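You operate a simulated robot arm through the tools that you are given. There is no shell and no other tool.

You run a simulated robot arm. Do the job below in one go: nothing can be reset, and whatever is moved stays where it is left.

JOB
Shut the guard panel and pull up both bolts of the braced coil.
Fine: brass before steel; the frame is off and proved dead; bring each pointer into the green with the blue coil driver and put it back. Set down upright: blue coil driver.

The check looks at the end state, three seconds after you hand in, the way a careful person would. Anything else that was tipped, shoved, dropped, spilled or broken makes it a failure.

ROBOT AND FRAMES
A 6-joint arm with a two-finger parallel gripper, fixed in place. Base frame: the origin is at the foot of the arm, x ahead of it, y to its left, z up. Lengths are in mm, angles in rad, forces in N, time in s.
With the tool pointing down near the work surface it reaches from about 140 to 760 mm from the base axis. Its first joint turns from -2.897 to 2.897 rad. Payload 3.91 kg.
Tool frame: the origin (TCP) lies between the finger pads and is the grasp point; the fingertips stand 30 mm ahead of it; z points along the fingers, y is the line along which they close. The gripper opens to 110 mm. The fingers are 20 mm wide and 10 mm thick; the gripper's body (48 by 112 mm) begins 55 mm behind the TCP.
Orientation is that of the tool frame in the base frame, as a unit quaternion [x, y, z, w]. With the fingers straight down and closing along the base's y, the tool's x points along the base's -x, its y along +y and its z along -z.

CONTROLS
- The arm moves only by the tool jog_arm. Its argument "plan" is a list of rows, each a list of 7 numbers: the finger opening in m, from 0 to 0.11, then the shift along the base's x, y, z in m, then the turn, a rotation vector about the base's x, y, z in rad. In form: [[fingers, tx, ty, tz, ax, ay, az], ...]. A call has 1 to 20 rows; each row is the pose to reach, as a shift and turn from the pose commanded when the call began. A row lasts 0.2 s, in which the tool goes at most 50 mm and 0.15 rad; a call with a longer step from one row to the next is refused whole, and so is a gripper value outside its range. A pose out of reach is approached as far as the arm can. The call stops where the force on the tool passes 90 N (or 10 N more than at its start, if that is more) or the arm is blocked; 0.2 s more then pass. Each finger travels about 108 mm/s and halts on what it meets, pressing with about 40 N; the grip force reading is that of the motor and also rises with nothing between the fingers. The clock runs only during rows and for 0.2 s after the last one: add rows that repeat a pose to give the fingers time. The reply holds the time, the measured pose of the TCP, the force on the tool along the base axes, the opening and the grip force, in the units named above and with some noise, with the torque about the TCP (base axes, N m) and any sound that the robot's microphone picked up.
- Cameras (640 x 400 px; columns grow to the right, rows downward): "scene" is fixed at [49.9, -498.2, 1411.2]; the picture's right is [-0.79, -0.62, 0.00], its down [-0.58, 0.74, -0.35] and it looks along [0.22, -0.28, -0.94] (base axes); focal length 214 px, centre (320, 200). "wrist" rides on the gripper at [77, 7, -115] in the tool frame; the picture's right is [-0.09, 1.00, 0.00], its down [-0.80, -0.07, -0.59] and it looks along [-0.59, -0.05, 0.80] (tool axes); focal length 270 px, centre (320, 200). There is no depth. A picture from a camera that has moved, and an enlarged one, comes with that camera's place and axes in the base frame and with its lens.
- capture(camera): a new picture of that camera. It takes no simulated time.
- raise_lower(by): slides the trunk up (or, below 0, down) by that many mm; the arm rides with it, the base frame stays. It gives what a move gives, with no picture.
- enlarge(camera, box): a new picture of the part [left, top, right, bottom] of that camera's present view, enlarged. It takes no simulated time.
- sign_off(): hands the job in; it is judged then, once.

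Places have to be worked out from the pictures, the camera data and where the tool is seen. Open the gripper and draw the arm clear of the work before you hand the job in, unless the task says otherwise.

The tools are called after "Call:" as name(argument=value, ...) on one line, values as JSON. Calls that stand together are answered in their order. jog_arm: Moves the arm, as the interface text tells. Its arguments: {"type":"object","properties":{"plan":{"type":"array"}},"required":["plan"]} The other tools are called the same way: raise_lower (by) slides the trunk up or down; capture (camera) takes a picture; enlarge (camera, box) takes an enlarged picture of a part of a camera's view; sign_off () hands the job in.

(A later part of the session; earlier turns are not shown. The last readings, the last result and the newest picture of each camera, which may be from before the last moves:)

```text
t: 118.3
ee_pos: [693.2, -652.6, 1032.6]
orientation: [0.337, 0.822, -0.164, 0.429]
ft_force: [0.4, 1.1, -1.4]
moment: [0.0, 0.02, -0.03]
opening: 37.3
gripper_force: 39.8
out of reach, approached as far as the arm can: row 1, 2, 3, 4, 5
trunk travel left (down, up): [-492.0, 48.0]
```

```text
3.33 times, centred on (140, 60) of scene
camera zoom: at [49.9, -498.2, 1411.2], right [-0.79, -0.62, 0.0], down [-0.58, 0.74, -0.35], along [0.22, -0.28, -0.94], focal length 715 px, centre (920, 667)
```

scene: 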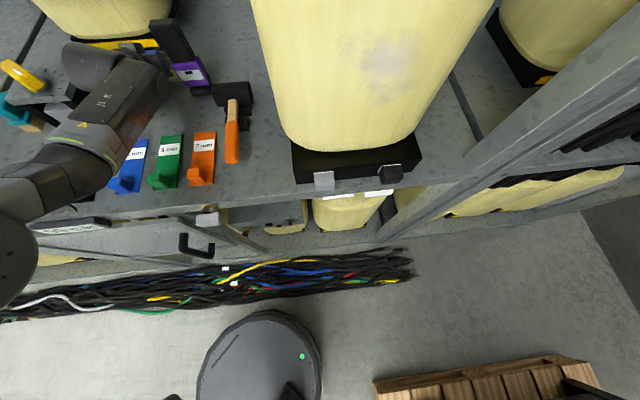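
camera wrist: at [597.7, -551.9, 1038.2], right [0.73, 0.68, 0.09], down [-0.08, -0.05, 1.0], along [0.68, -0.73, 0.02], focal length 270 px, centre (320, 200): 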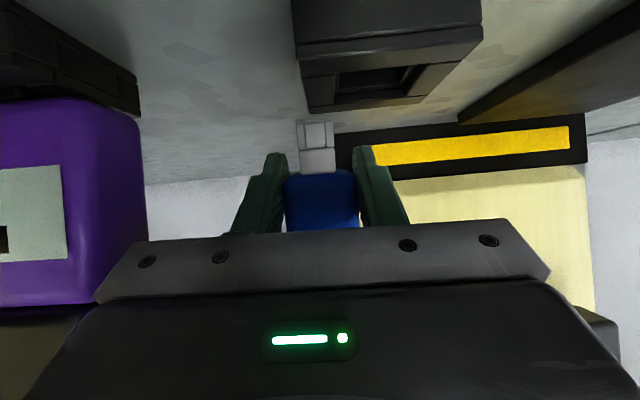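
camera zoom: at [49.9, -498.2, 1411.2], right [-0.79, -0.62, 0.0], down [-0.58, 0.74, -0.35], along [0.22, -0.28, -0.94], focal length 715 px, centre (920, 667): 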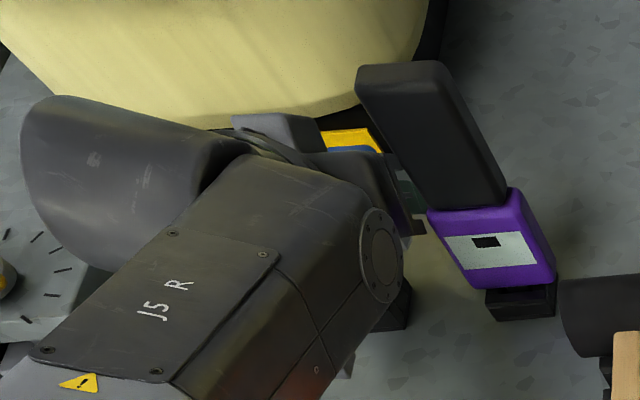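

Load is off. I now retreat back and up along the tool axis with a slight shift away from the meter, which lifts the tip over the holder.

Call:
jog_arm(plan=[[0.02, -0.004, 0.006, 0.008, 0, 0, 0], [0.02, -0.008, 0.014, 0.016, 0, 0, 0], [0.02, -0.013, 0.022, 0.026, 0, 0, 0], [0.02, -0.02, 0.034, 0.04, 0, 0, 0], [0.02, -0.03, 0.05, 0.055, 0, 0, 0], [0.02, -0.045, 0.068, 0.065, 0, 0, 0], [0.02, -0.06, 0.086, 0.07, 0, 0, 0], [0.02, -0.06, 0.086, 0.07, 0, 0, 0]])

Call:
capture(camera="wrist")

Call:
enlarge(camera="scene", box=[60, 0, 220, 120])

Call:
enlarge(camera="scene", box=[100, 0, 260, 110])

```text
t: 120.1
ee_pos: [630.4, -567.0, 1104.1]
orientation: [0.344, 0.821, -0.173, 0.421]
ft_force: [0.6, -0.5, -1.4]
moment: [0.01, 0.0, -0.03]
opening: 37.6
gripper_force: 39.7
out of reach, approached as far as the arm can: row 1, 2, 3, 4, 5
trunk travel left (down, up): [-492.0, 48.0]
```

```text
taken
camera wrist: at [539.0, -465.5, 1110.7], right [0.74, 0.67, 0.08], down [-0.06, -0.05, 1.0], along [0.67, -0.74, 0.01], focal length 270 px, centre (320, 200)
```

wrist: 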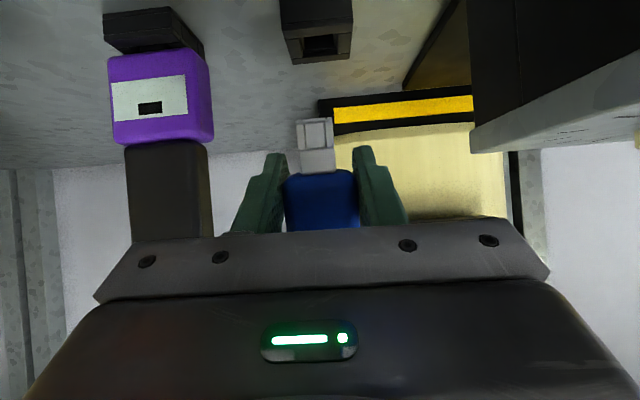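

```text
3.33 times, centred on (140, 60) of scene
camera zoom: at [49.9, -498.2, 1411.2], right [-0.79, -0.62, 0.0], down [-0.58, 0.74, -0.35], along [0.22, -0.28, -0.94], focal length 715 px, centre (920, 667)
```

zoom: 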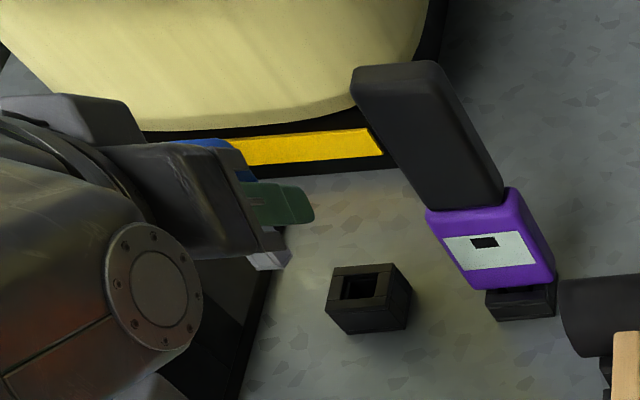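

```text
3.64 times, centred on (180, 55) of scene
camera zoom: at [49.9, -498.2, 1411.2], right [-0.79, -0.62, 0.0], down [-0.58, 0.74, -0.35], along [0.22, -0.28, -0.94], focal length 780 px, centre (829, 727)
```

zoom: 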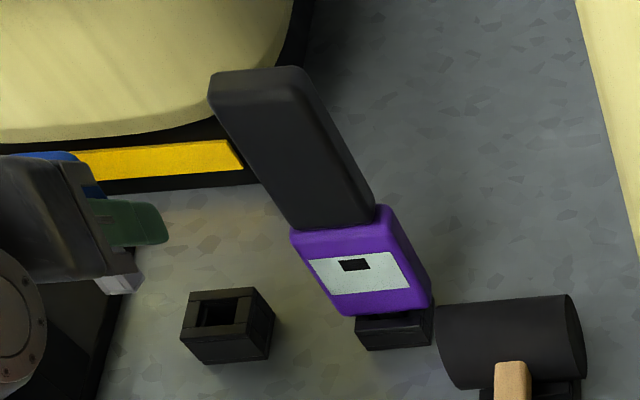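

The holder and meter match their original positions in the fixed view. The driver is now about 13 mm higher in the grip. Data so far shows more reach when the arm works lower relative to the trunk, so I raise the trunk 30 mm and make a short move only partway.

Call:
raise_lower(by=30)

Call:
jog_arm(plan=[[0.02, 0.005, -0.004, -0.025, 0, 0, 0], [0.02, 0.01, -0.008, -0.05, 0, 0, 0], [0.02, 0.015, -0.012, -0.068, 0, 0, 0], [0.02, 0.015, -0.012, -0.068, 0, 0, 0]])

```text
t: 120.8
ee_pos: [631.8, -568.0, 1135.0]
orientation: [0.343, 0.821, -0.172, 0.422]
ft_force: [0.3, -0.2, -0.9]
moment: [-0.03, 0.03, -0.04]
opening: 37.3
gripper_force: 40.0
trunk travel left (down, up): [-522.0, 18.0]
```

```text
t: 121.8
ee_pos: [645.7, -579.6, 1066.7]
orientation: [0.342, 0.822, -0.171, 0.422]
ft_force: [-0.7, -0.5, -0.5]
moment: [0.01, 0.0, 0.04]
opening: 37.4
gripper_force: 40.5
trunk travel left (down, up): [-522.0, 18.0]
```

No reach warning this time. I do the remaining 32 mm to above the holder, keeping the tip about 20 mm over the rim.

Call:
jog_arm(plan=[[0.02, 0.008, -0.0068, -0.003, 0, 0, 0], [0.02, 0.016, -0.0136, -0.007, 0, 0, 0], [0.02, 0.024, -0.0204, -0.0107, 0, 0, 0], [0.02, 0.024, -0.0204, -0.0107, 0, 0, 0], [0.02, 0.024, -0.0204, -0.0107, 0, 0, 0]])

Call:
enlarge(camera="wrist", box=[250, 50, 390, 170])

Call:
enlarge(camera="scene", box=[120, 50, 184, 100])

```text
t: 123.0
ee_pos: [670.4, -599.2, 1056.0]
orientation: [0.343, 0.821, -0.171, 0.422]
ft_force: [-0.1, 0.1, -0.7]
moment: [0.02, 0.0, -0.02]
opening: 37.3
gripper_force: 40.5
trunk travel left (down, up): [-522.0, 18.0]
```

```text
3.33 times, centred on (320, 110) of wrist
camera zoom: at [577.1, -497.6, 1061.9], right [0.74, 0.67, 0.08], down [-0.06, -0.05, 1.0], along [0.67, -0.74, 0.01], focal length 901 px, centre (320, 500)
```

zoom: 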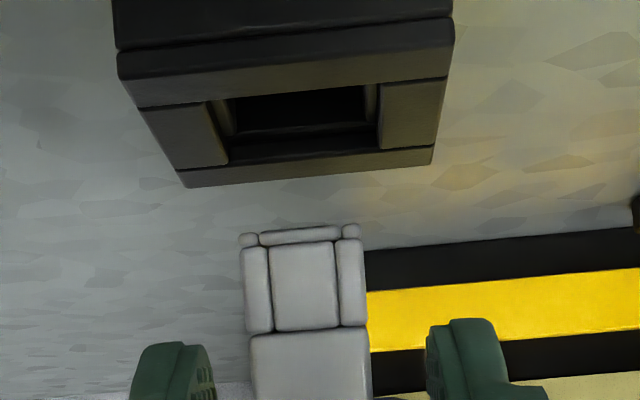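

```text
8.00 times, centred on (152, 75) of scene
camera zoom: at [49.9, -498.2, 1411.2], right [-0.79, -0.62, 0.0], down [-0.58, 0.74, -0.35], along [0.22, -0.28, -0.94], focal length 1716 px, centre (1664, 1200)
```

zoom: 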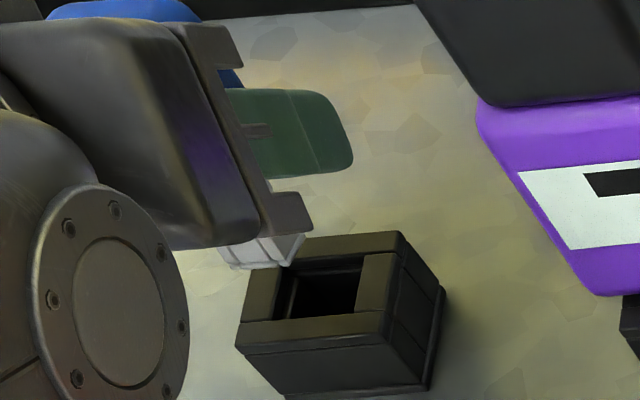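

Position matches the original hover within a millimetre. But the socket looks wider than before, which suggests the driver tilted in the grip when it hit the shelf. I check this closely before inserting.

Call:
enlarge(camera="wrist", box=[270, 100, 366, 160])

Call:
enlarge(camera="wrist", box=[200, 100, 440, 250])

Call:
enlarge(camera="scene", box=[118, 62, 166, 92])

```text
6.67 times, centred on (318, 130) of wrist
camera zoom: at [577.1, -497.6, 1061.9], right [0.74, 0.67, 0.08], down [-0.06, -0.05, 1.0], along [0.67, -0.74, 0.01], focal length 1802 px, centre (333, 667)
```

zoom: 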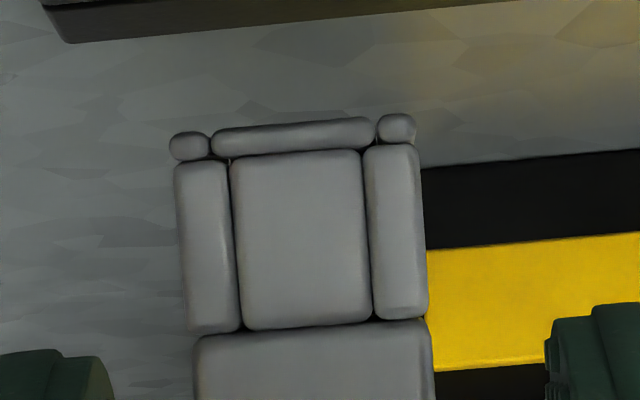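

```text
2.67 times, centred on (320, 175) of wrist
camera zoom: at [577.1, -497.6, 1061.9], right [0.74, 0.67, 0.08], down [-0.06, -0.05, 1.0], along [0.67, -0.74, 0.01], focal length 721 px, centre (320, 267)
```

zoom: 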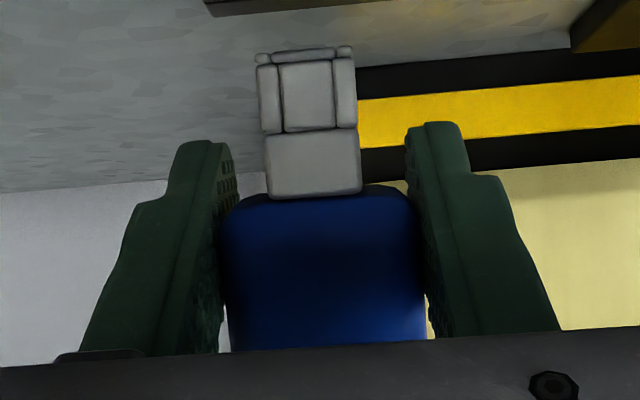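

```text
13.33 times, centred on (142, 77) of scene
camera zoom: at [49.9, -498.2, 1411.2], right [-0.79, -0.62, 0.0], down [-0.58, 0.74, -0.35], along [0.22, -0.28, -0.94], focal length 2860 px, centre (2693, 1840)
```

zoom: 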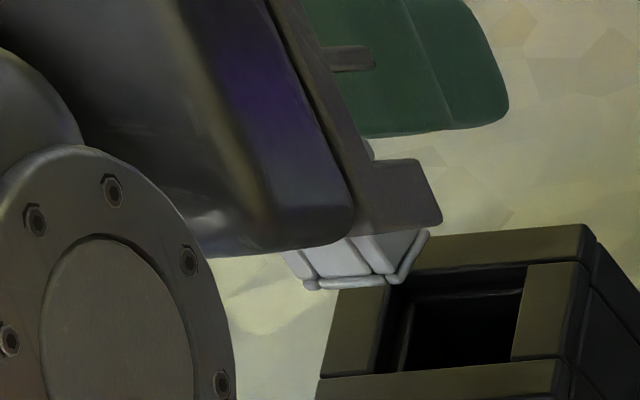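

Measurements confirm the driver is tilted about 10°, tip toward the robot. I pitch the tool up 10° to stand it vertical again, still hovering above the holder.

Call:
jog_arm(plan=[[0.02, 0.0005, -0.001, 0, -0.05, -0.05, 0], [0.02, 0.001, -0.002, 0, -0.09, -0.09, 0], [0.02, 0.0016, -0.003, 0, -0.1237, -0.1237, 0], [0.02, 0.0016, -0.003, 0, -0.1237, -0.1237, 0]])

Call:
enlarge(camera="wrist", box=[250, 50, 390, 170])

Call:
enlarge(camera="scene", box=[118, 62, 166, 92])

Call:
capture(camera="wrist")

```text
t: 124.0
ee_pos: [671.6, -600.2, 1056.4]
orientation: [0.337, 0.806, -0.184, 0.45]
ft_force: [-0.9, -0.2, 0.4]
moment: [-0.01, -0.01, 0.02]
opening: 37.5
gripper_force: 40.1
out of reach, approached as far as the arm can: row 2, 3, 4
trunk travel left (down, up): [-522.0, 18.0]
```

```text
3.33 times, centred on (320, 110) of wrist
camera zoom: at [578.2, -498.8, 1052.4], right [0.74, 0.67, 0.08], down [-0.11, 0.0, 0.99], along [0.67, -0.74, 0.08], focal length 901 px, centre (320, 500)
```

zoom: 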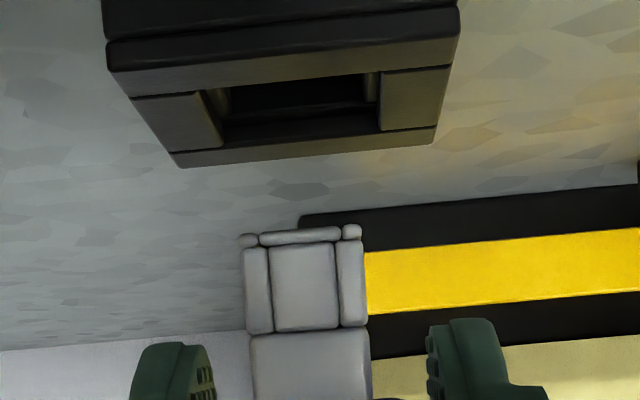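

```text
13.33 times, centred on (142, 77) of scene
camera zoom: at [49.9, -498.2, 1411.2], right [-0.79, -0.62, 0.0], down [-0.58, 0.74, -0.35], along [0.22, -0.28, -0.94], focal length 2860 px, centre (2693, 1840)
```

zoom: 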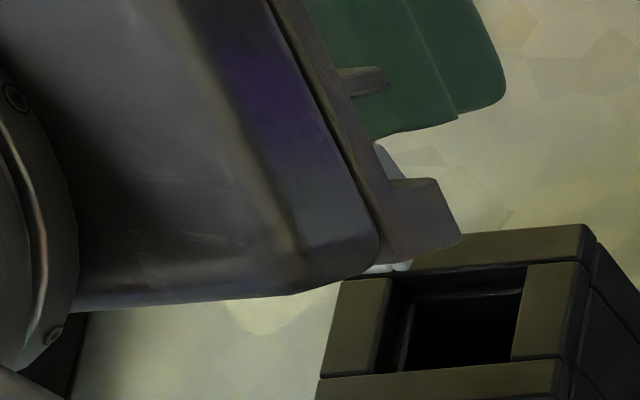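

```text
taken
camera wrist: at [578.2, -498.8, 1052.4], right [0.74, 0.67, 0.08], down [-0.11, 0.0, 0.99], along [0.67, -0.74, 0.08], focal length 270 px, centre (320, 200)
```

wrist: 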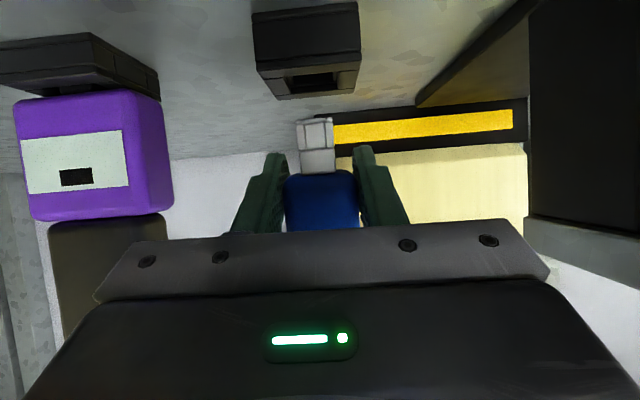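

The pitch only reached about 58° of the 64° I wanted (wrist limit), leaving some 6° of tilt. A slightly lower trunk should free the wrist, so I first go up 35 mm, and check that move before lowering the trunk.

Call:
jog_arm(plan=[[0.02, 0, 0, 0.012, 0, 0, 0], [0.02, 0, 0, 0.024, 0, 0, 0], [0.02, 0, 0, 0.036, 0, 0, 0], [0.02, 0, 0, 0.036, 0, 0, 0]])

```text
t: 125.0
ee_pos: [672.8, -602.4, 1091.4]
orientation: [0.336, 0.806, -0.183, 0.45]
ft_force: [0.0, 0.6, -1.9]
moment: [0.0, 0.03, -0.01]
opening: 37.4
gripper_force: 40.5
trunk travel left (down, up): [-522.0, 18.0]
```

That was reachable with no warning. I add the remaining 6° of pitch here, where it's well above the holder.

Call:
jog_arm(plan=[[0.02, 0, 0, 0, -0.037, -0.037, 0], [0.02, 0, 0, 0, -0.074, -0.074, 0], [0.02, 0, 0, 0, -0.074, -0.074, 0], [0.02, 0, 0, 0, -0.074, -0.074, 0]])

Call:
enlarge(camera="wrist", box=[250, 50, 390, 170])

Call:
enlarge(camera="scene", box=[110, 45, 174, 95])

```text
t: 126.0
ee_pos: [674.5, -601.5, 1079.4]
orientation: [0.34, 0.789, -0.207, 0.468]
ft_force: [-0.1, -1.0, -0.9]
moment: [0.03, 0.03, 0.0]
opening: 37.3
gripper_force: 40.1
out of reach, approached as far as the arm can: row 1, 2, 3, 4
trunk travel left (down, up): [-522.0, 18.0]
```

```text
3.33 times, centred on (320, 110) of wrist
camera zoom: at [584.8, -498.0, 1068.2], right [0.75, 0.65, 0.07], down [-0.14, 0.06, 0.99], along [0.64, -0.76, 0.14], focal length 901 px, centre (320, 500)
```

zoom: 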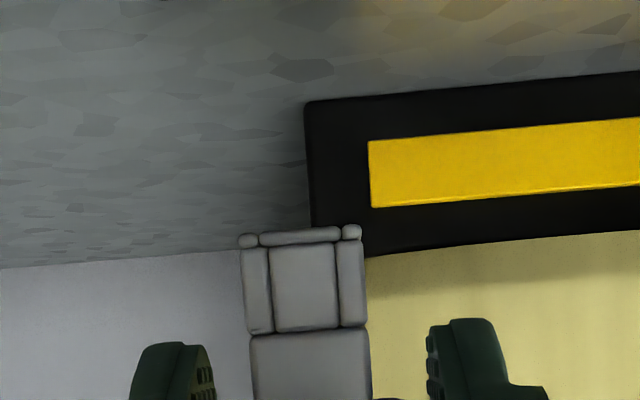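

```text
8.00 times, centred on (142, 70) of scene
camera zoom: at [49.9, -498.2, 1411.2], right [-0.79, -0.62, 0.0], down [-0.58, 0.74, -0.35], along [0.22, -0.28, -0.94], focal length 1716 px, centre (1744, 1240)
```

zoom: 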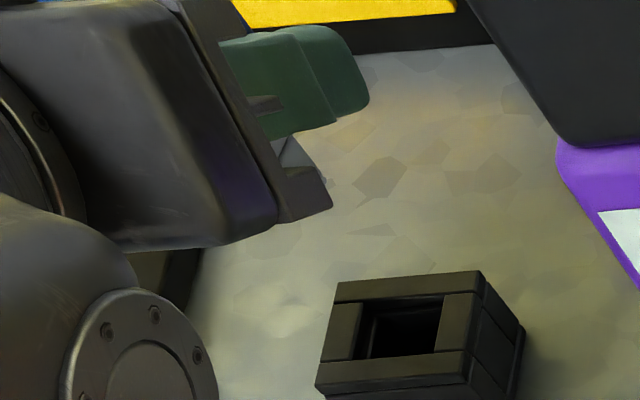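

Now the pitch is 61.6°, so only about 2.6° of tilt remains, and the tip should be directly above the slot. I lower straight down with the trunk to just above the holder and check.

Call:
raise_lower(by=-28)

Call:
enlarge(camera="wrist", box=[250, 50, 390, 170])

Call:
enlarge(camera="scene", box=[118, 58, 182, 98])

```text
t: 126.8
ee_pos: [673.8, -602.1, 1051.8]
orientation: [0.338, 0.79, -0.205, 0.468]
ft_force: [-0.6, 0.5, -1.8]
moment: [-0.01, -0.02, 0.0]
opening: 37.3
gripper_force: 40.6
trunk travel left (down, up): [-494.0, 46.0]
```

```text
3.33 times, centred on (320, 110) of wrist
camera zoom: at [584.8, -498.0, 1040.2], right [0.75, 0.65, 0.07], down [-0.14, 0.06, 0.99], along [0.64, -0.76, 0.14], focal length 901 px, centre (320, 500)
```

zoom: 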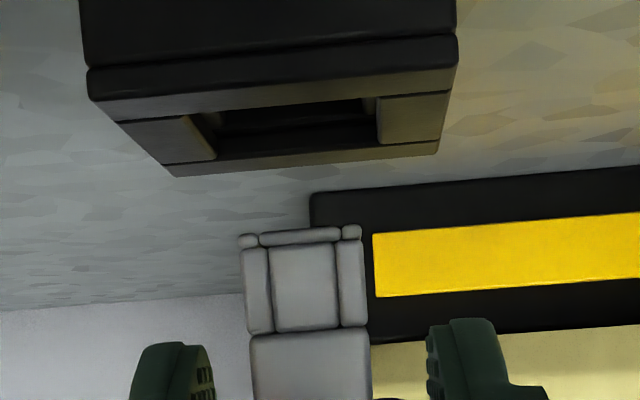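

```text
10.00 times, centred on (150, 78) of scene
camera zoom: at [49.9, -498.2, 1411.2], right [-0.79, -0.62, 0.0], down [-0.58, 0.74, -0.35], along [0.22, -0.28, -0.94], focal length 2145 px, centre (2020, 1420)
```

zoom: 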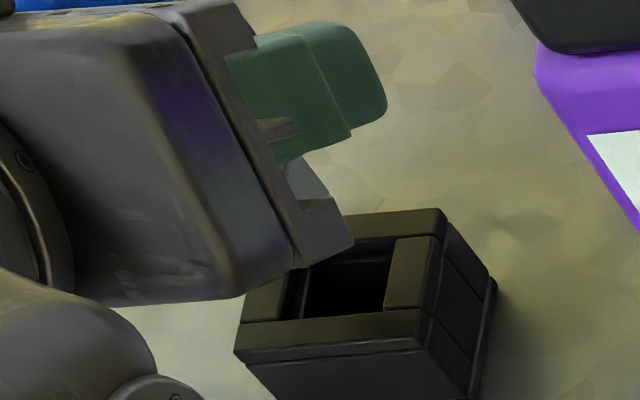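

The tip is within about 2 mm of the slot centre in both directions. I correct by 2 mm and then lower further with the trunk until the tip enters the slot.

Call:
jog_arm(plan=[[0.02, 0, -0.001, 0, 0, 0, 0], [0.02, 0, -0.002, 0, 0, 0, 0], [0.02, 0, -0.002, 0, 0, 0, 0]])

Call:
enlarge(camera="wrist", box=[250, 50, 390, 170])

```text
t: 127.6
ee_pos: [674.3, -604.1, 1052.2]
orientation: [0.339, 0.79, -0.206, 0.467]
ft_force: [0.0, 0.1, -0.5]
moment: [0.05, -0.01, 0.0]
opening: 37.4
gripper_force: 40.0
trunk travel left (down, up): [-494.0, 46.0]
```

```text
3.33 times, centred on (320, 110) of wrist
camera zoom: at [585.8, -500.4, 1040.1], right [0.75, 0.65, 0.07], down [-0.14, 0.06, 0.99], along [0.64, -0.75, 0.14], focal length 901 px, centre (320, 500)
```

zoom: 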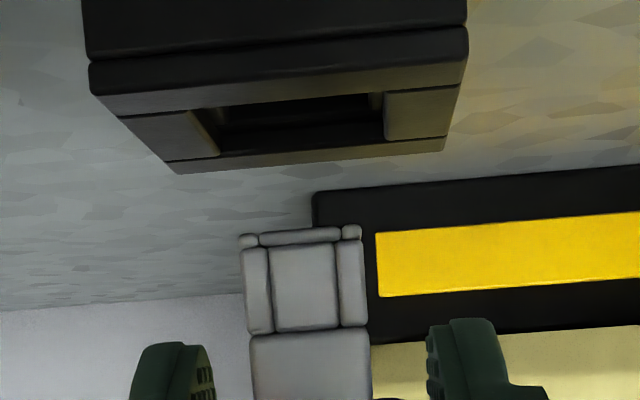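

I lower 12 mm so the tip is just above the rim, and look again.

Call:
raise_lower(by=-12)

Call:
enlarge(camera="wrist", box=[250, 50, 390, 170])

Call:
enlarge(camera="scene", box=[118, 58, 182, 98])

```text
t: 128.2
ee_pos: [674.3, -604.4, 1039.2]
orientation: [0.339, 0.79, -0.206, 0.467]
ft_force: [0.3, -0.6, -1.1]
moment: [-0.02, 0.0, -0.03]
opening: 37.6
gripper_force: 40.1
trunk travel left (down, up): [-482.0, 58.0]
```

```text
3.33 times, centred on (320, 110) of wrist
camera zoom: at [585.7, -500.4, 1028.1], right [0.75, 0.65, 0.07], down [-0.14, 0.06, 0.99], along [0.64, -0.75, 0.14], focal length 901 px, centre (320, 500)
```

zoom: 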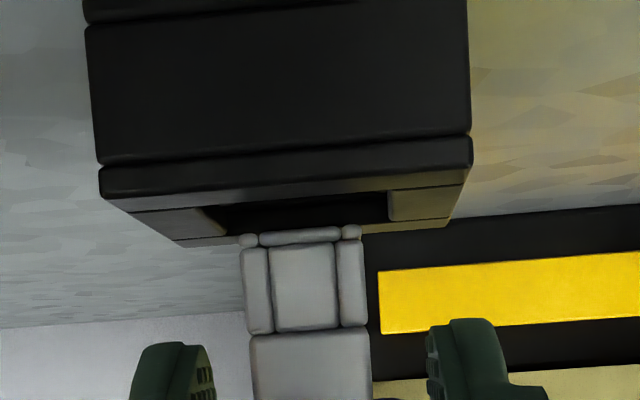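

```text
10.00 times, centred on (150, 78) of scene
camera zoom: at [49.9, -498.2, 1411.2], right [-0.79, -0.62, 0.0], down [-0.58, 0.74, -0.35], along [0.22, -0.28, -0.94], focal length 2145 px, centre (2020, 1420)
```

zoom: 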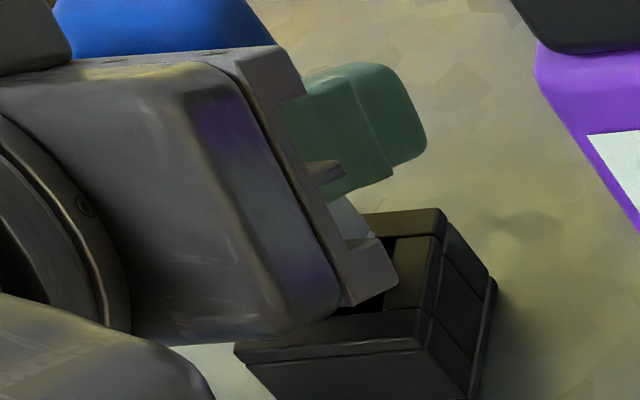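

It lines up laterally and sits within the slot's depth. I lower 8 mm more, watching for contact force.

Call:
raise_lower(by=-8)

Call:
enlarge(camera="wrist", box=[250, 50, 390, 170])

Call:
capture(camera="wrist")

```text
t: 128.8
ee_pos: [674.5, -604.3, 1038.9]
orientation: [0.338, 0.788, -0.207, 0.472]
ft_force: [5.4, -2.8, 21.7]
moment: [-0.17, -0.41, -0.03]
opening: 37.3
gripper_force: 39.8
trunk travel left (down, up): [-474.0, 66.0]
```

```text
3.33 times, centred on (320, 110) of wrist
camera zoom: at [585.7, -500.1, 1025.6], right [0.75, 0.65, 0.07], down [-0.15, 0.07, 0.99], along [0.64, -0.75, 0.15], focal length 901 px, centre (320, 500)
```

zoom: 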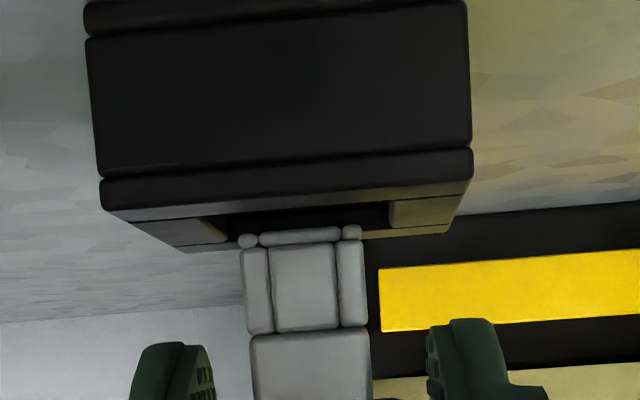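

```text
taken
camera wrist: at [585.7, -500.1, 1025.6], right [0.75, 0.65, 0.07], down [-0.15, 0.07, 0.99], along [0.64, -0.75, 0.15], focal length 270 px, centre (320, 200)
```

wrist: 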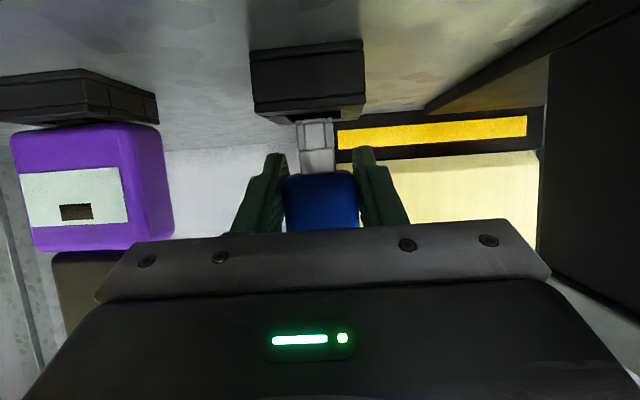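

Contact torque puts the touch point on the back wall, about 10 mm ahead of the TCP, so the tip is about 4 mm too deep. I lift 8 mm, shift back 4 mm and try again.

Call:
raise_lower(by=10)

Call:
jog_arm(plan=[[0.02, -0.0016, 0.0012, 0, 0, 0, 0.01], [0.02, -0.0032, 0.0025, 0, 0, 0, 0.025], [0.02, -0.0032, 0.0025, 0, 0, 0, 0.025]])

Call:
enlarge(camera="wrist", box=[250, 50, 390, 170])

```text
t: 129.3
ee_pos: [673.8, -604.0, 1038.4]
orientation: [0.338, 0.792, -0.204, 0.466]
ft_force: [-0.5, -0.2, -0.4]
moment: [0.03, 0.03, 0.02]
opening: 37.7
gripper_force: 40.4
trunk travel left (down, up): [-484.0, 56.0]
```

```text
t: 130.1
ee_pos: [672.2, -604.0, 1041.1]
orientation: [0.334, 0.792, -0.203, 0.469]
ft_force: [-0.2, -0.1, -1.0]
moment: [-0.01, -0.01, 0.03]
opening: 37.5
gripper_force: 39.8
trunk travel left (down, up): [-484.0, 56.0]
```

```text
3.33 times, centred on (320, 110) of wrist
camera zoom: at [582.8, -500.6, 1029.7], right [0.75, 0.66, 0.07], down [-0.14, 0.06, 0.99], along [0.65, -0.75, 0.14], focal length 901 px, centre (320, 500)
```

zoom: 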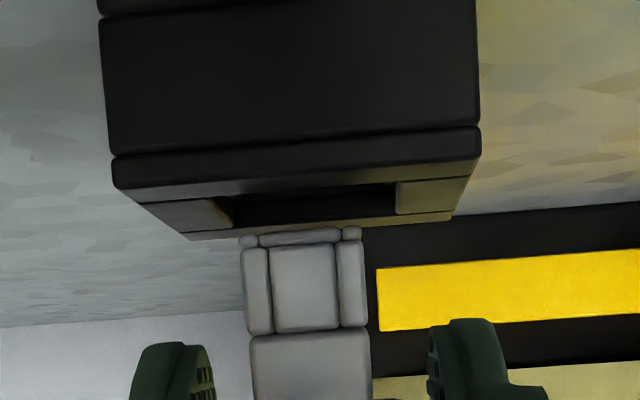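

I make a small further correction: 1.5 mm back and 1.5 mm toward the slot's centre.

Call:
jog_arm(plan=[[0.02, 0, 0.001, 0, 0, 0, 0], [0.02, 0, 0.0021, 0, 0, 0, 0], [0.02, 0, 0.0021, 0, 0, 0, 0], [0.02, 0, 0.0021, 0, 0, 0, 0]])

Call:
enlarge(camera="wrist", box=[250, 50, 390, 170])

Call:
enlarge(camera="scene", box=[124, 66, 164, 91])

```text
t: 131.1
ee_pos: [672.0, -602.9, 1040.9]
orientation: [0.335, 0.792, -0.204, 0.468]
ft_force: [0.0, -0.8, -0.8]
moment: [0.01, 0.02, 0.0]
opening: 37.2
gripper_force: 39.9
out of reach, approached as far as the arm can: row 1, 2, 3, 4
trunk travel left (down, up): [-484.0, 56.0]
```

```text
3.33 times, centred on (320, 110) of wrist
camera zoom: at [582.9, -500.7, 1029.9], right [0.75, 0.66, 0.07], down [-0.14, 0.06, 0.99], along [0.65, -0.75, 0.14], focal length 901 px, centre (320, 500)
```

zoom: 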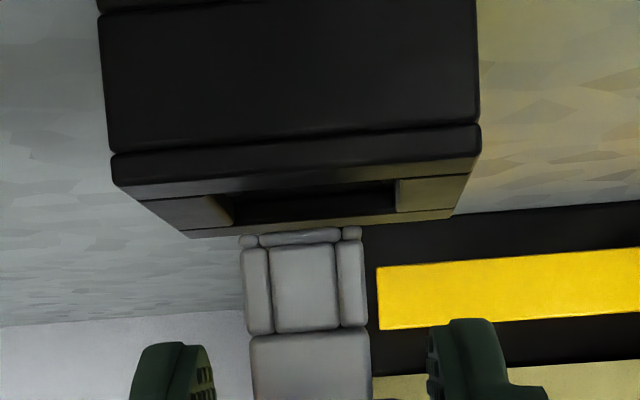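

```text
16.00 times, centred on (144, 78) of scene
camera zoom: at [49.9, -498.2, 1411.2], right [-0.79, -0.62, 0.0], down [-0.58, 0.74, -0.35], along [0.22, -0.28, -0.94], focal length 3432 px, centre (3136, 2144)
```

zoom: 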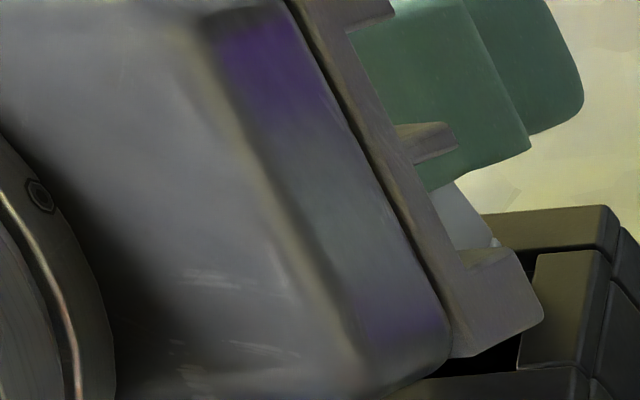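

The arm is at its wrist limit here, so I'll trade a little pitch (2.5°) for position. That also moves the tip back by about 1.5 mm.

Call:
jog_arm(plan=[[0.02, 0, 0.001, 0.001, 0.015, 0.015, 0], [0.02, 0, 0.0021, 0.001, 0.031, 0.031, 0], [0.02, 0, 0.0021, 0.001, 0.031, 0.031, 0], [0.02, 0, 0.0021, 0.001, 0.031, 0.031, 0]])

Call:
enlarge(camera="wrist", box=[250, 50, 390, 170])

```text
t: 132.1
ee_pos: [673.7, -601.7, 1042.3]
orientation: [0.333, 0.804, -0.193, 0.453]
ft_force: [0.1, 0.5, -0.2]
moment: [0.0, -0.03, -0.06]
opening: 37.1
gripper_force: 40.1
trunk travel left (down, up): [-484.0, 56.0]
```

```text
3.33 times, centred on (320, 110) of wrist
camera zoom: at [581.0, -500.6, 1037.1], right [0.74, 0.67, 0.07], down [-0.11, 0.02, 0.99], along [0.66, -0.74, 0.09], focal length 901 px, centre (320, 500)
```

zoom: 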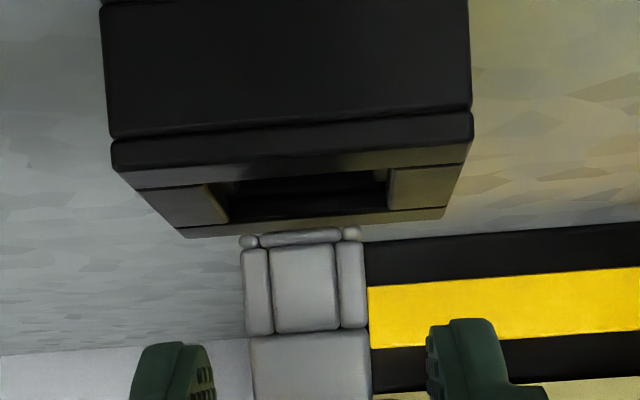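

Tip and slot centres agree sideways, and the tip is about 900 mm out, near the slot's middle. I lower 8 mm and check for contact.

Call:
raise_lower(by=-8)

Call:
enlarge(camera="wrist", box=[250, 50, 390, 170])

```text
t: 132.7
ee_pos: [672.1, -603.9, 1034.4]
orientation: [0.332, 0.805, -0.192, 0.452]
ft_force: [-0.7, 0.6, -0.3]
moment: [0.01, 0.0, -0.01]
opening: 37.4
gripper_force: 39.9
trunk travel left (down, up): [-476.0, 64.0]
```

```text
3.33 times, centred on (320, 110) of wrist
camera zoom: at [581.0, -500.5, 1029.1], right [0.74, 0.67, 0.07], down [-0.11, 0.02, 0.99], along [0.66, -0.74, 0.09], focal length 901 px, centre (320, 500)
```

zoom: 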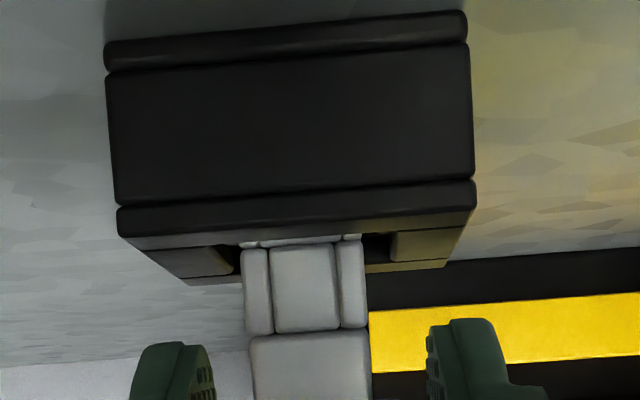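

The tip is going into the slot with no contact force. I lower 6 mm more.

Call:
raise_lower(by=-6)

Call:
enlarge(camera="wrist", box=[230, 50, 410, 185])

Call:
enlarge(camera="scene", box=[110, 55, 190, 105])

```text
t: 133.2
ee_pos: [673.1, -604.0, 1028.5]
orientation: [0.334, 0.804, -0.193, 0.452]
ft_force: [1.0, -0.2, -1.5]
moment: [0.02, -0.05, 0.01]
opening: 37.5
gripper_force: 39.6
trunk travel left (down, up): [-470.0, 70.0]
```

```text
2.96 times, centred on (320, 118) of wrist
camera zoom: at [581.0, -500.6, 1023.1], right [0.74, 0.67, 0.07], down [-0.11, 0.02, 0.99], along [0.66, -0.74, 0.09], focal length 801 px, centre (320, 444)
```

zoom: 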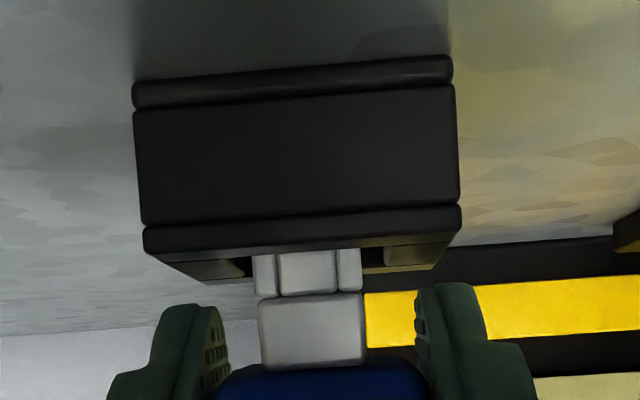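

```text
8.00 times, centred on (150, 80) of scene
camera zoom: at [49.9, -498.2, 1411.2], right [-0.79, -0.62, 0.0], down [-0.58, 0.74, -0.35], along [0.22, -0.28, -0.94], focal length 1716 px, centre (1680, 1160)
```

zoom: 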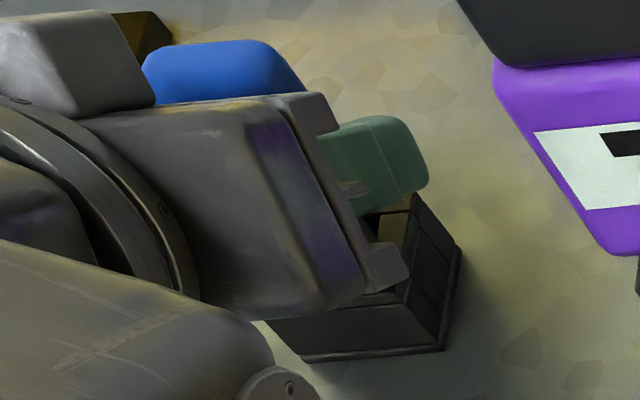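

About 9 mm is in the slot now, with no force, and the fingertips still clear the holder. I lower 3 mm more to get near the slot floor.

Call:
raise_lower(by=-3)

Call:
enlarge(camera="wrist", box=[230, 50, 410, 185])

```text
t: 133.8
ee_pos: [671.8, -602.1, 1029.0]
orientation: [0.333, 0.803, -0.195, 0.454]
ft_force: [2.4, -1.9, 6.1]
moment: [-0.03, -0.27, -0.03]
opening: 37.3
gripper_force: 39.3
trunk travel left (down, up): [-467.0, 73.0]
```

```text
2.96 times, centred on (320, 118) of wrist
camera zoom: at [581.1, -500.5, 1022.0], right [0.74, 0.67, 0.07], down [-0.11, 0.03, 0.99], along [0.66, -0.74, 0.1], focal length 801 px, centre (320, 444)
```

zoom: 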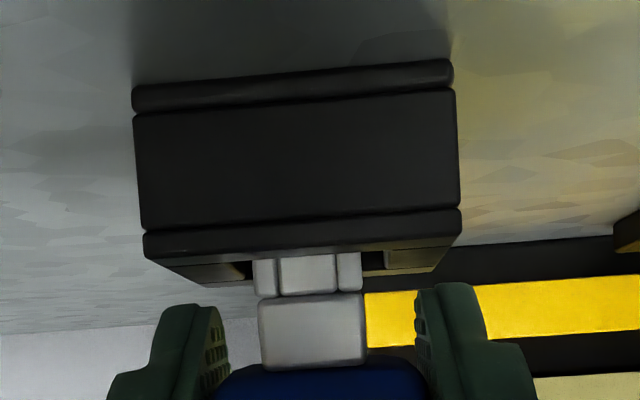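

A light touch: the torque shows one fingertip brushing the holder's back corner, not the driver. I lift 2 mm and release; the driver then drops only a few millimetres into the slot.

Call:
raise_lower(by=2)

Call:
jog_arm(plan=[[0.036, 0, 0, 0, 0, 0, 0], [0.039, 0, 0, 0, 0, 0, 0], [0.042, 0, 0, 0, 0, 0, 0], [0.046, 0, 0, 0, 0, 0, 0], [0.05, 0, 0, 0, 0, 0, 0], [0.05, 0, 0, 0, 0, 0, 0], [0.05, 0, 0, 0, 0, 0, 0]])

Call:
capture(camera="wrist")

Call:
enlarge(camera="scene", box=[110, 55, 190, 105])

```text
t: 134.3
ee_pos: [672.6, -603.2, 1027.8]
orientation: [0.333, 0.804, -0.194, 0.453]
ft_force: [3.8, -3.4, 6.6]
moment: [-0.09, -0.28, -0.11]
opening: 37.3
gripper_force: 39.9
trunk travel left (down, up): [-469.0, 71.0]
```

```text
t: 135.9
ee_pos: [673.6, -601.0, 1024.9]
orientation: [0.332, 0.805, -0.192, 0.453]
ft_force: [0.3, -0.6, 0.1]
moment: [0.0, 0.0, -0.02]
opening: 50.1
gripper_force: 0.0
trunk travel left (down, up): [-469.0, 71.0]
```

```text
taken
camera wrist: at [582.0, -498.9, 1020.7], right [0.74, 0.67, 0.07], down [-0.11, 0.02, 0.99], along [0.67, -0.74, 0.09], focal length 270 px, centre (320, 200)
```

wrist: 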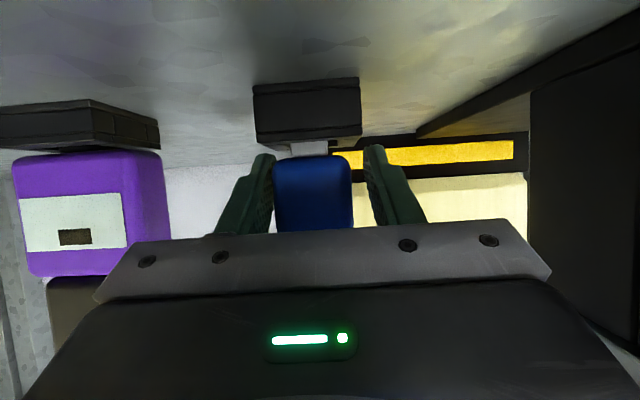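

```text
8.00 times, centred on (150, 80) of scene
camera zoom: at [49.9, -498.2, 1411.2], right [-0.79, -0.62, 0.0], down [-0.58, 0.74, -0.35], along [0.22, -0.28, -0.94], focal length 1716 px, centre (1680, 1160)
```

zoom: 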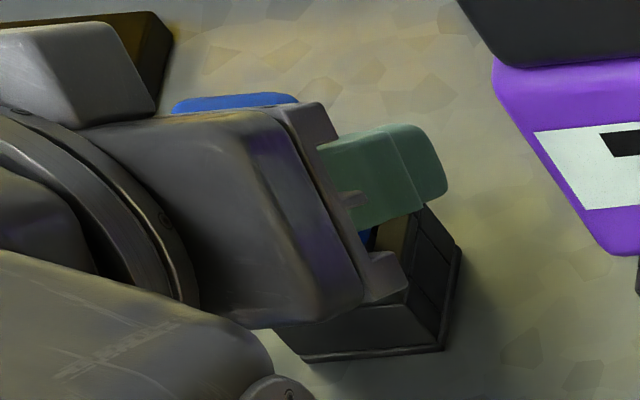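

The driver dropped home in the slot. I open the fingers wider and rise straight up with the trunk, which keeps the fingers clear on both sides of the handle.

Call:
jog_arm(plan=[[0.058, 0, 0, 0, 0, 0, 0], [0.066, 0, 0, 0, 0, 0, 0], [0.074, 0, 0, 0, 0, 0, 0], [0.074, 0, 0, 0, 0, 0, 0]])

Call:
raise_lower(by=65)

Call:
capture(camera="wrist")

Call:
enlarge(camera="scene", box=[100, 30, 228, 110])

```text
t: 136.9
ee_pos: [671.3, -602.5, 1027.4]
orientation: [0.333, 0.804, -0.193, 0.453]
ft_force: [-1.0, 0.1, -0.6]
moment: [0.03, 0.0, 0.0]
opening: 73.9
gripper_force: 0.1
trunk travel left (down, up): [-469.0, 71.0]
```

```text
t: 137.9
ee_pos: [673.3, -602.2, 1092.5]
orientation: [0.333, 0.804, -0.193, 0.453]
ft_force: [-0.6, 0.6, -0.6]
moment: [0.02, 0.03, -0.07]
opening: 73.7
gripper_force: 0.0
trunk travel left (down, up): [-534.0, 6.0]
```

```text
taken
camera wrist: at [581.1, -500.6, 1087.0], right [0.74, 0.67, 0.07], down [-0.11, 0.02, 0.99], along [0.66, -0.74, 0.09], focal length 270 px, centre (320, 200)
```

wrist: 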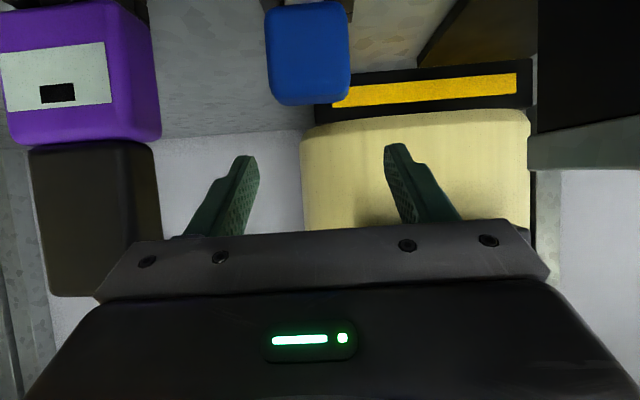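

```text
5.00 times, centred on (164, 70) of scene
camera zoom: at [49.9, -498.2, 1411.2], right [-0.79, -0.62, 0.0], down [-0.58, 0.74, -0.35], along [0.22, -0.28, -0.94], focal length 1072 px, centre (1100, 850)
```

zoom: 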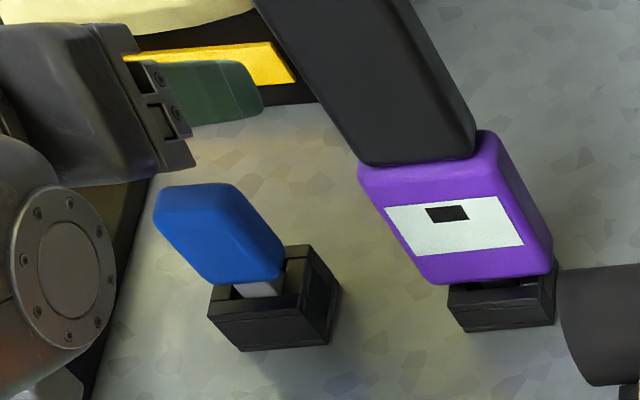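

The driver stands upright in its holder. I draw the arm back and up, clear of the shelf.

Call:
jog_arm(plan=[[0.074, -0.01, 0.012, 0.01, 0, 0, 0], [0.074, -0.03, 0.032, 0.03, 0, 0, 0], [0.074, -0.052, 0.056, 0.055, 0, 0, 0], [0.074, -0.078, 0.08, 0.08, 0, 0, 0], [0.074, -0.105, 0.105, 0.105, 0, 0, 0], [0.074, -0.135, 0.135, 0.125, 0, 0, 0], [0.074, -0.165, 0.165, 0.145, 0, 0, 0], [0.074, -0.195, 0.195, 0.16, 0, 0, 0], [0.074, -0.225, 0.225, 0.175, 0, 0, 0], [0.074, -0.255, 0.255, 0.185, 0, 0, 0], [0.074, -0.255, 0.255, 0.185, 0, 0, 0]])

Call:
capture(camera="scene")

Call:
enlarge(camera="scene", box=[100, 0, 260, 110])

Call:
enlarge(camera="scene", box=[110, 50, 190, 110])

Call:
capture(camera="wrist")

```text
t: 140.3
ee_pos: [414.6, -349.1, 1272.1]
orientation: [0.333, 0.805, -0.192, 0.452]
ft_force: [-0.3, -0.6, -0.2]
moment: [-0.01, 0.01, 0.02]
opening: 73.8
gripper_force: 0.0
out of reach, approached as far as the arm can: row 3, 4, 5, 6, 7, 8, 9
trunk travel left (down, up): [-534.0, 6.0]
```

```text
taken
```

scene: 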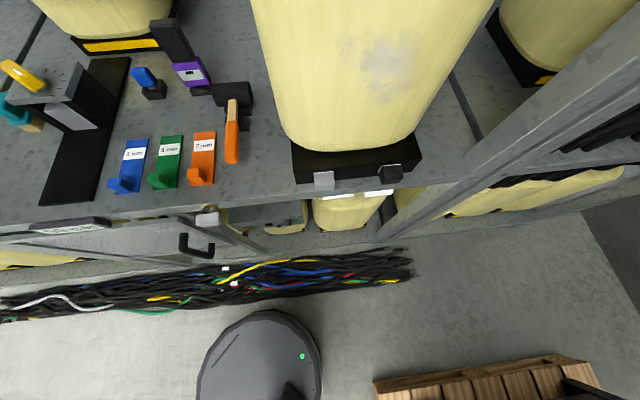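

```text
3.64 times, centred on (180, 55) of scene
camera zoom: at [49.9, -498.2, 1411.2], right [-0.79, -0.62, 0.0], down [-0.58, 0.74, -0.35], along [0.22, -0.28, -0.94], focal length 780 px, centre (829, 727)
```

zoom: 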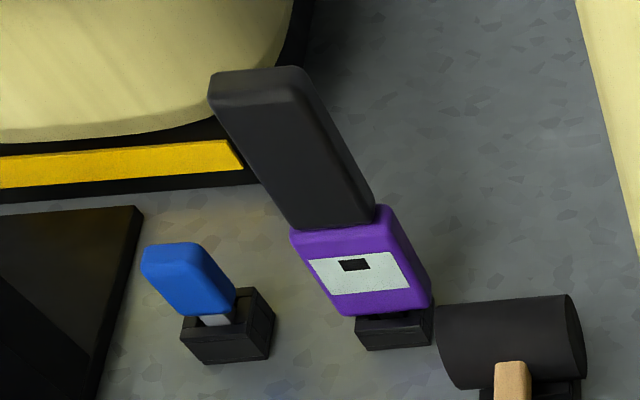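

```text
6.67 times, centred on (150, 80) of scene
camera zoom: at [49.9, -498.2, 1411.2], right [-0.79, -0.62, 0.0], down [-0.58, 0.74, -0.35], along [0.22, -0.28, -0.94], focal length 1430 px, centre (1453, 1000)
```

zoom: 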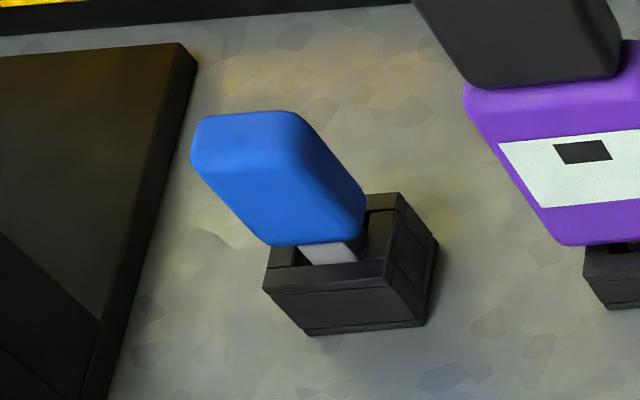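

```text
taken
camera wrist: at [323.5, -247.4, 1266.1], right [0.74, 0.67, 0.07], down [-0.11, 0.02, 0.99], along [0.66, -0.74, 0.09], focal length 270 px, centre (320, 200)
```

wrist: 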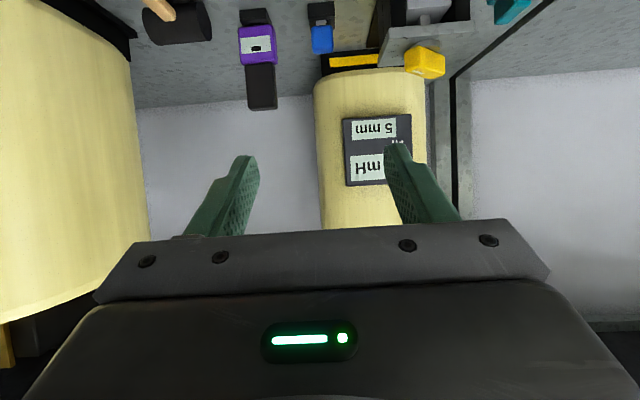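

The driver stands exactly as it did at the start, and the neighbours are unchanged. A last check on the panel and both pointers.

Call:
enlarge(camera="scene", box=[0, 180, 260, 320])

Call:
enlarge(camera="scene", box=[232, 216, 272, 241])

Call:
enlarge(camera="scene", box=[272, 206, 312, 231])

Call:
enlarge(camera="scene", box=[0, 0, 260, 200])

```text
2.46 times, centred on (130, 250) of scene
camera zoom: at [49.9, -498.2, 1411.2], right [-0.79, -0.62, 0.0], down [-0.58, 0.74, -0.35], along [0.22, -0.28, -0.94], focal length 528 px, centre (788, 77)
```

zoom: 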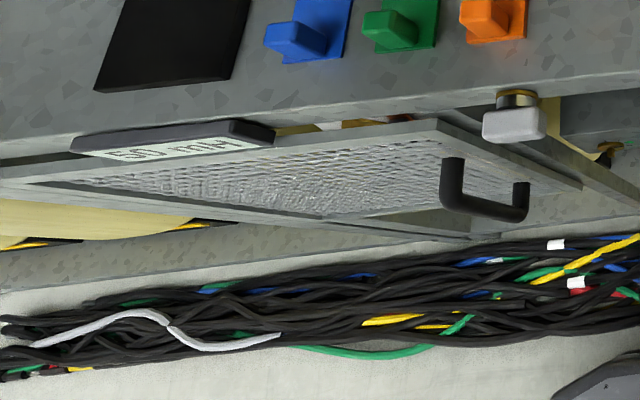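

```text
16.00 times, centred on (252, 228) of scene
camera zoom: at [49.9, -498.2, 1411.2], right [-0.79, -0.62, 0.0], down [-0.58, 0.74, -0.35], along [0.22, -0.28, -0.94], focal length 3432 px, centre (1408, -256)
```

zoom: 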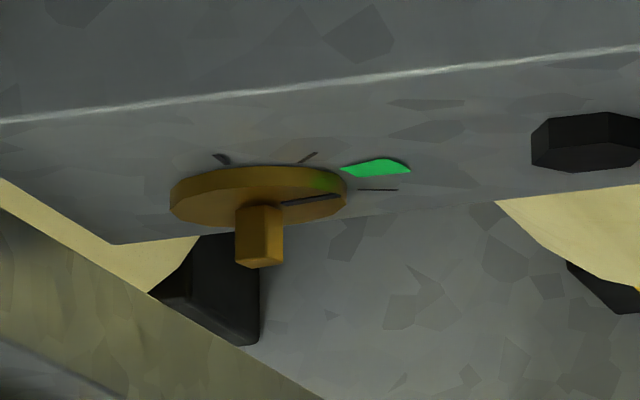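

```text
16.00 times, centred on (292, 218) of scene
camera zoom: at [49.9, -498.2, 1411.2], right [-0.79, -0.62, 0.0], down [-0.58, 0.74, -0.35], along [0.22, -0.28, -0.94], focal length 3432 px, centre (768, -96)
```

zoom: 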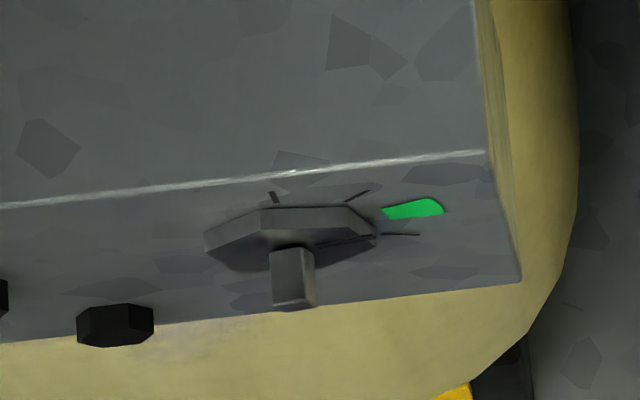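

```text
2.00 times, centred on (130, 100) of scene
camera zoom: at [49.9, -498.2, 1411.2], right [-0.79, -0.62, 0.0], down [-0.58, 0.74, -0.35], along [0.22, -0.28, -0.94], focal length 429 px, centre (700, 400)
```

zoom: 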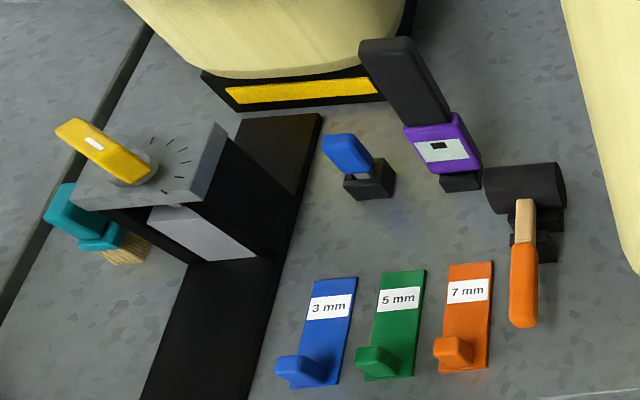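

Panel shut; brass pointer about 83° and steel about 76°, both inside the 68–92° green. The driver is upright in its holder and everything else is in place. I open fully and draw the arm a little farther back before handing in.

Call:
jog_arm(plan=[[0.09, -0.015, 0.015, 0, 0, 0, 0], [0.11, -0.03, 0.03, 0, 0, 0, 0], [0.11, -0.045, 0.045, 0.005, 0, 0, 0], [0.11, -0.045, 0.045, 0.005, 0, 0, 0]])

Call:
capture(camera="scene")

```text
t: 141.3
ee_pos: [370.7, -302.9, 1281.1]
orientation: [0.333, 0.805, -0.193, 0.452]
ft_force: [0.1, -0.7, -0.2]
moment: [0.0, 0.01, 0.0]
opening: 110.0
gripper_force: 0.1
trunk travel left (down, up): [-534.0, 6.0]
```

```text
taken
```

scene: 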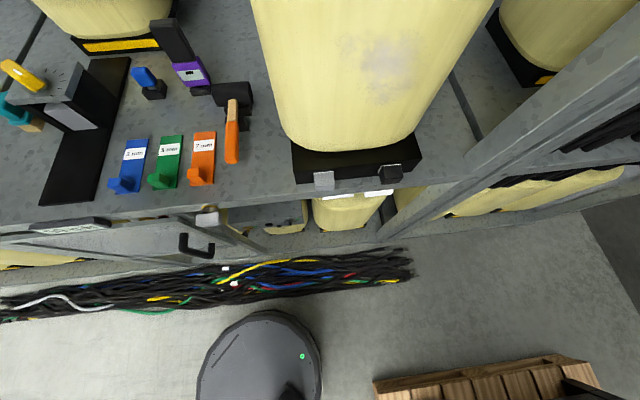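

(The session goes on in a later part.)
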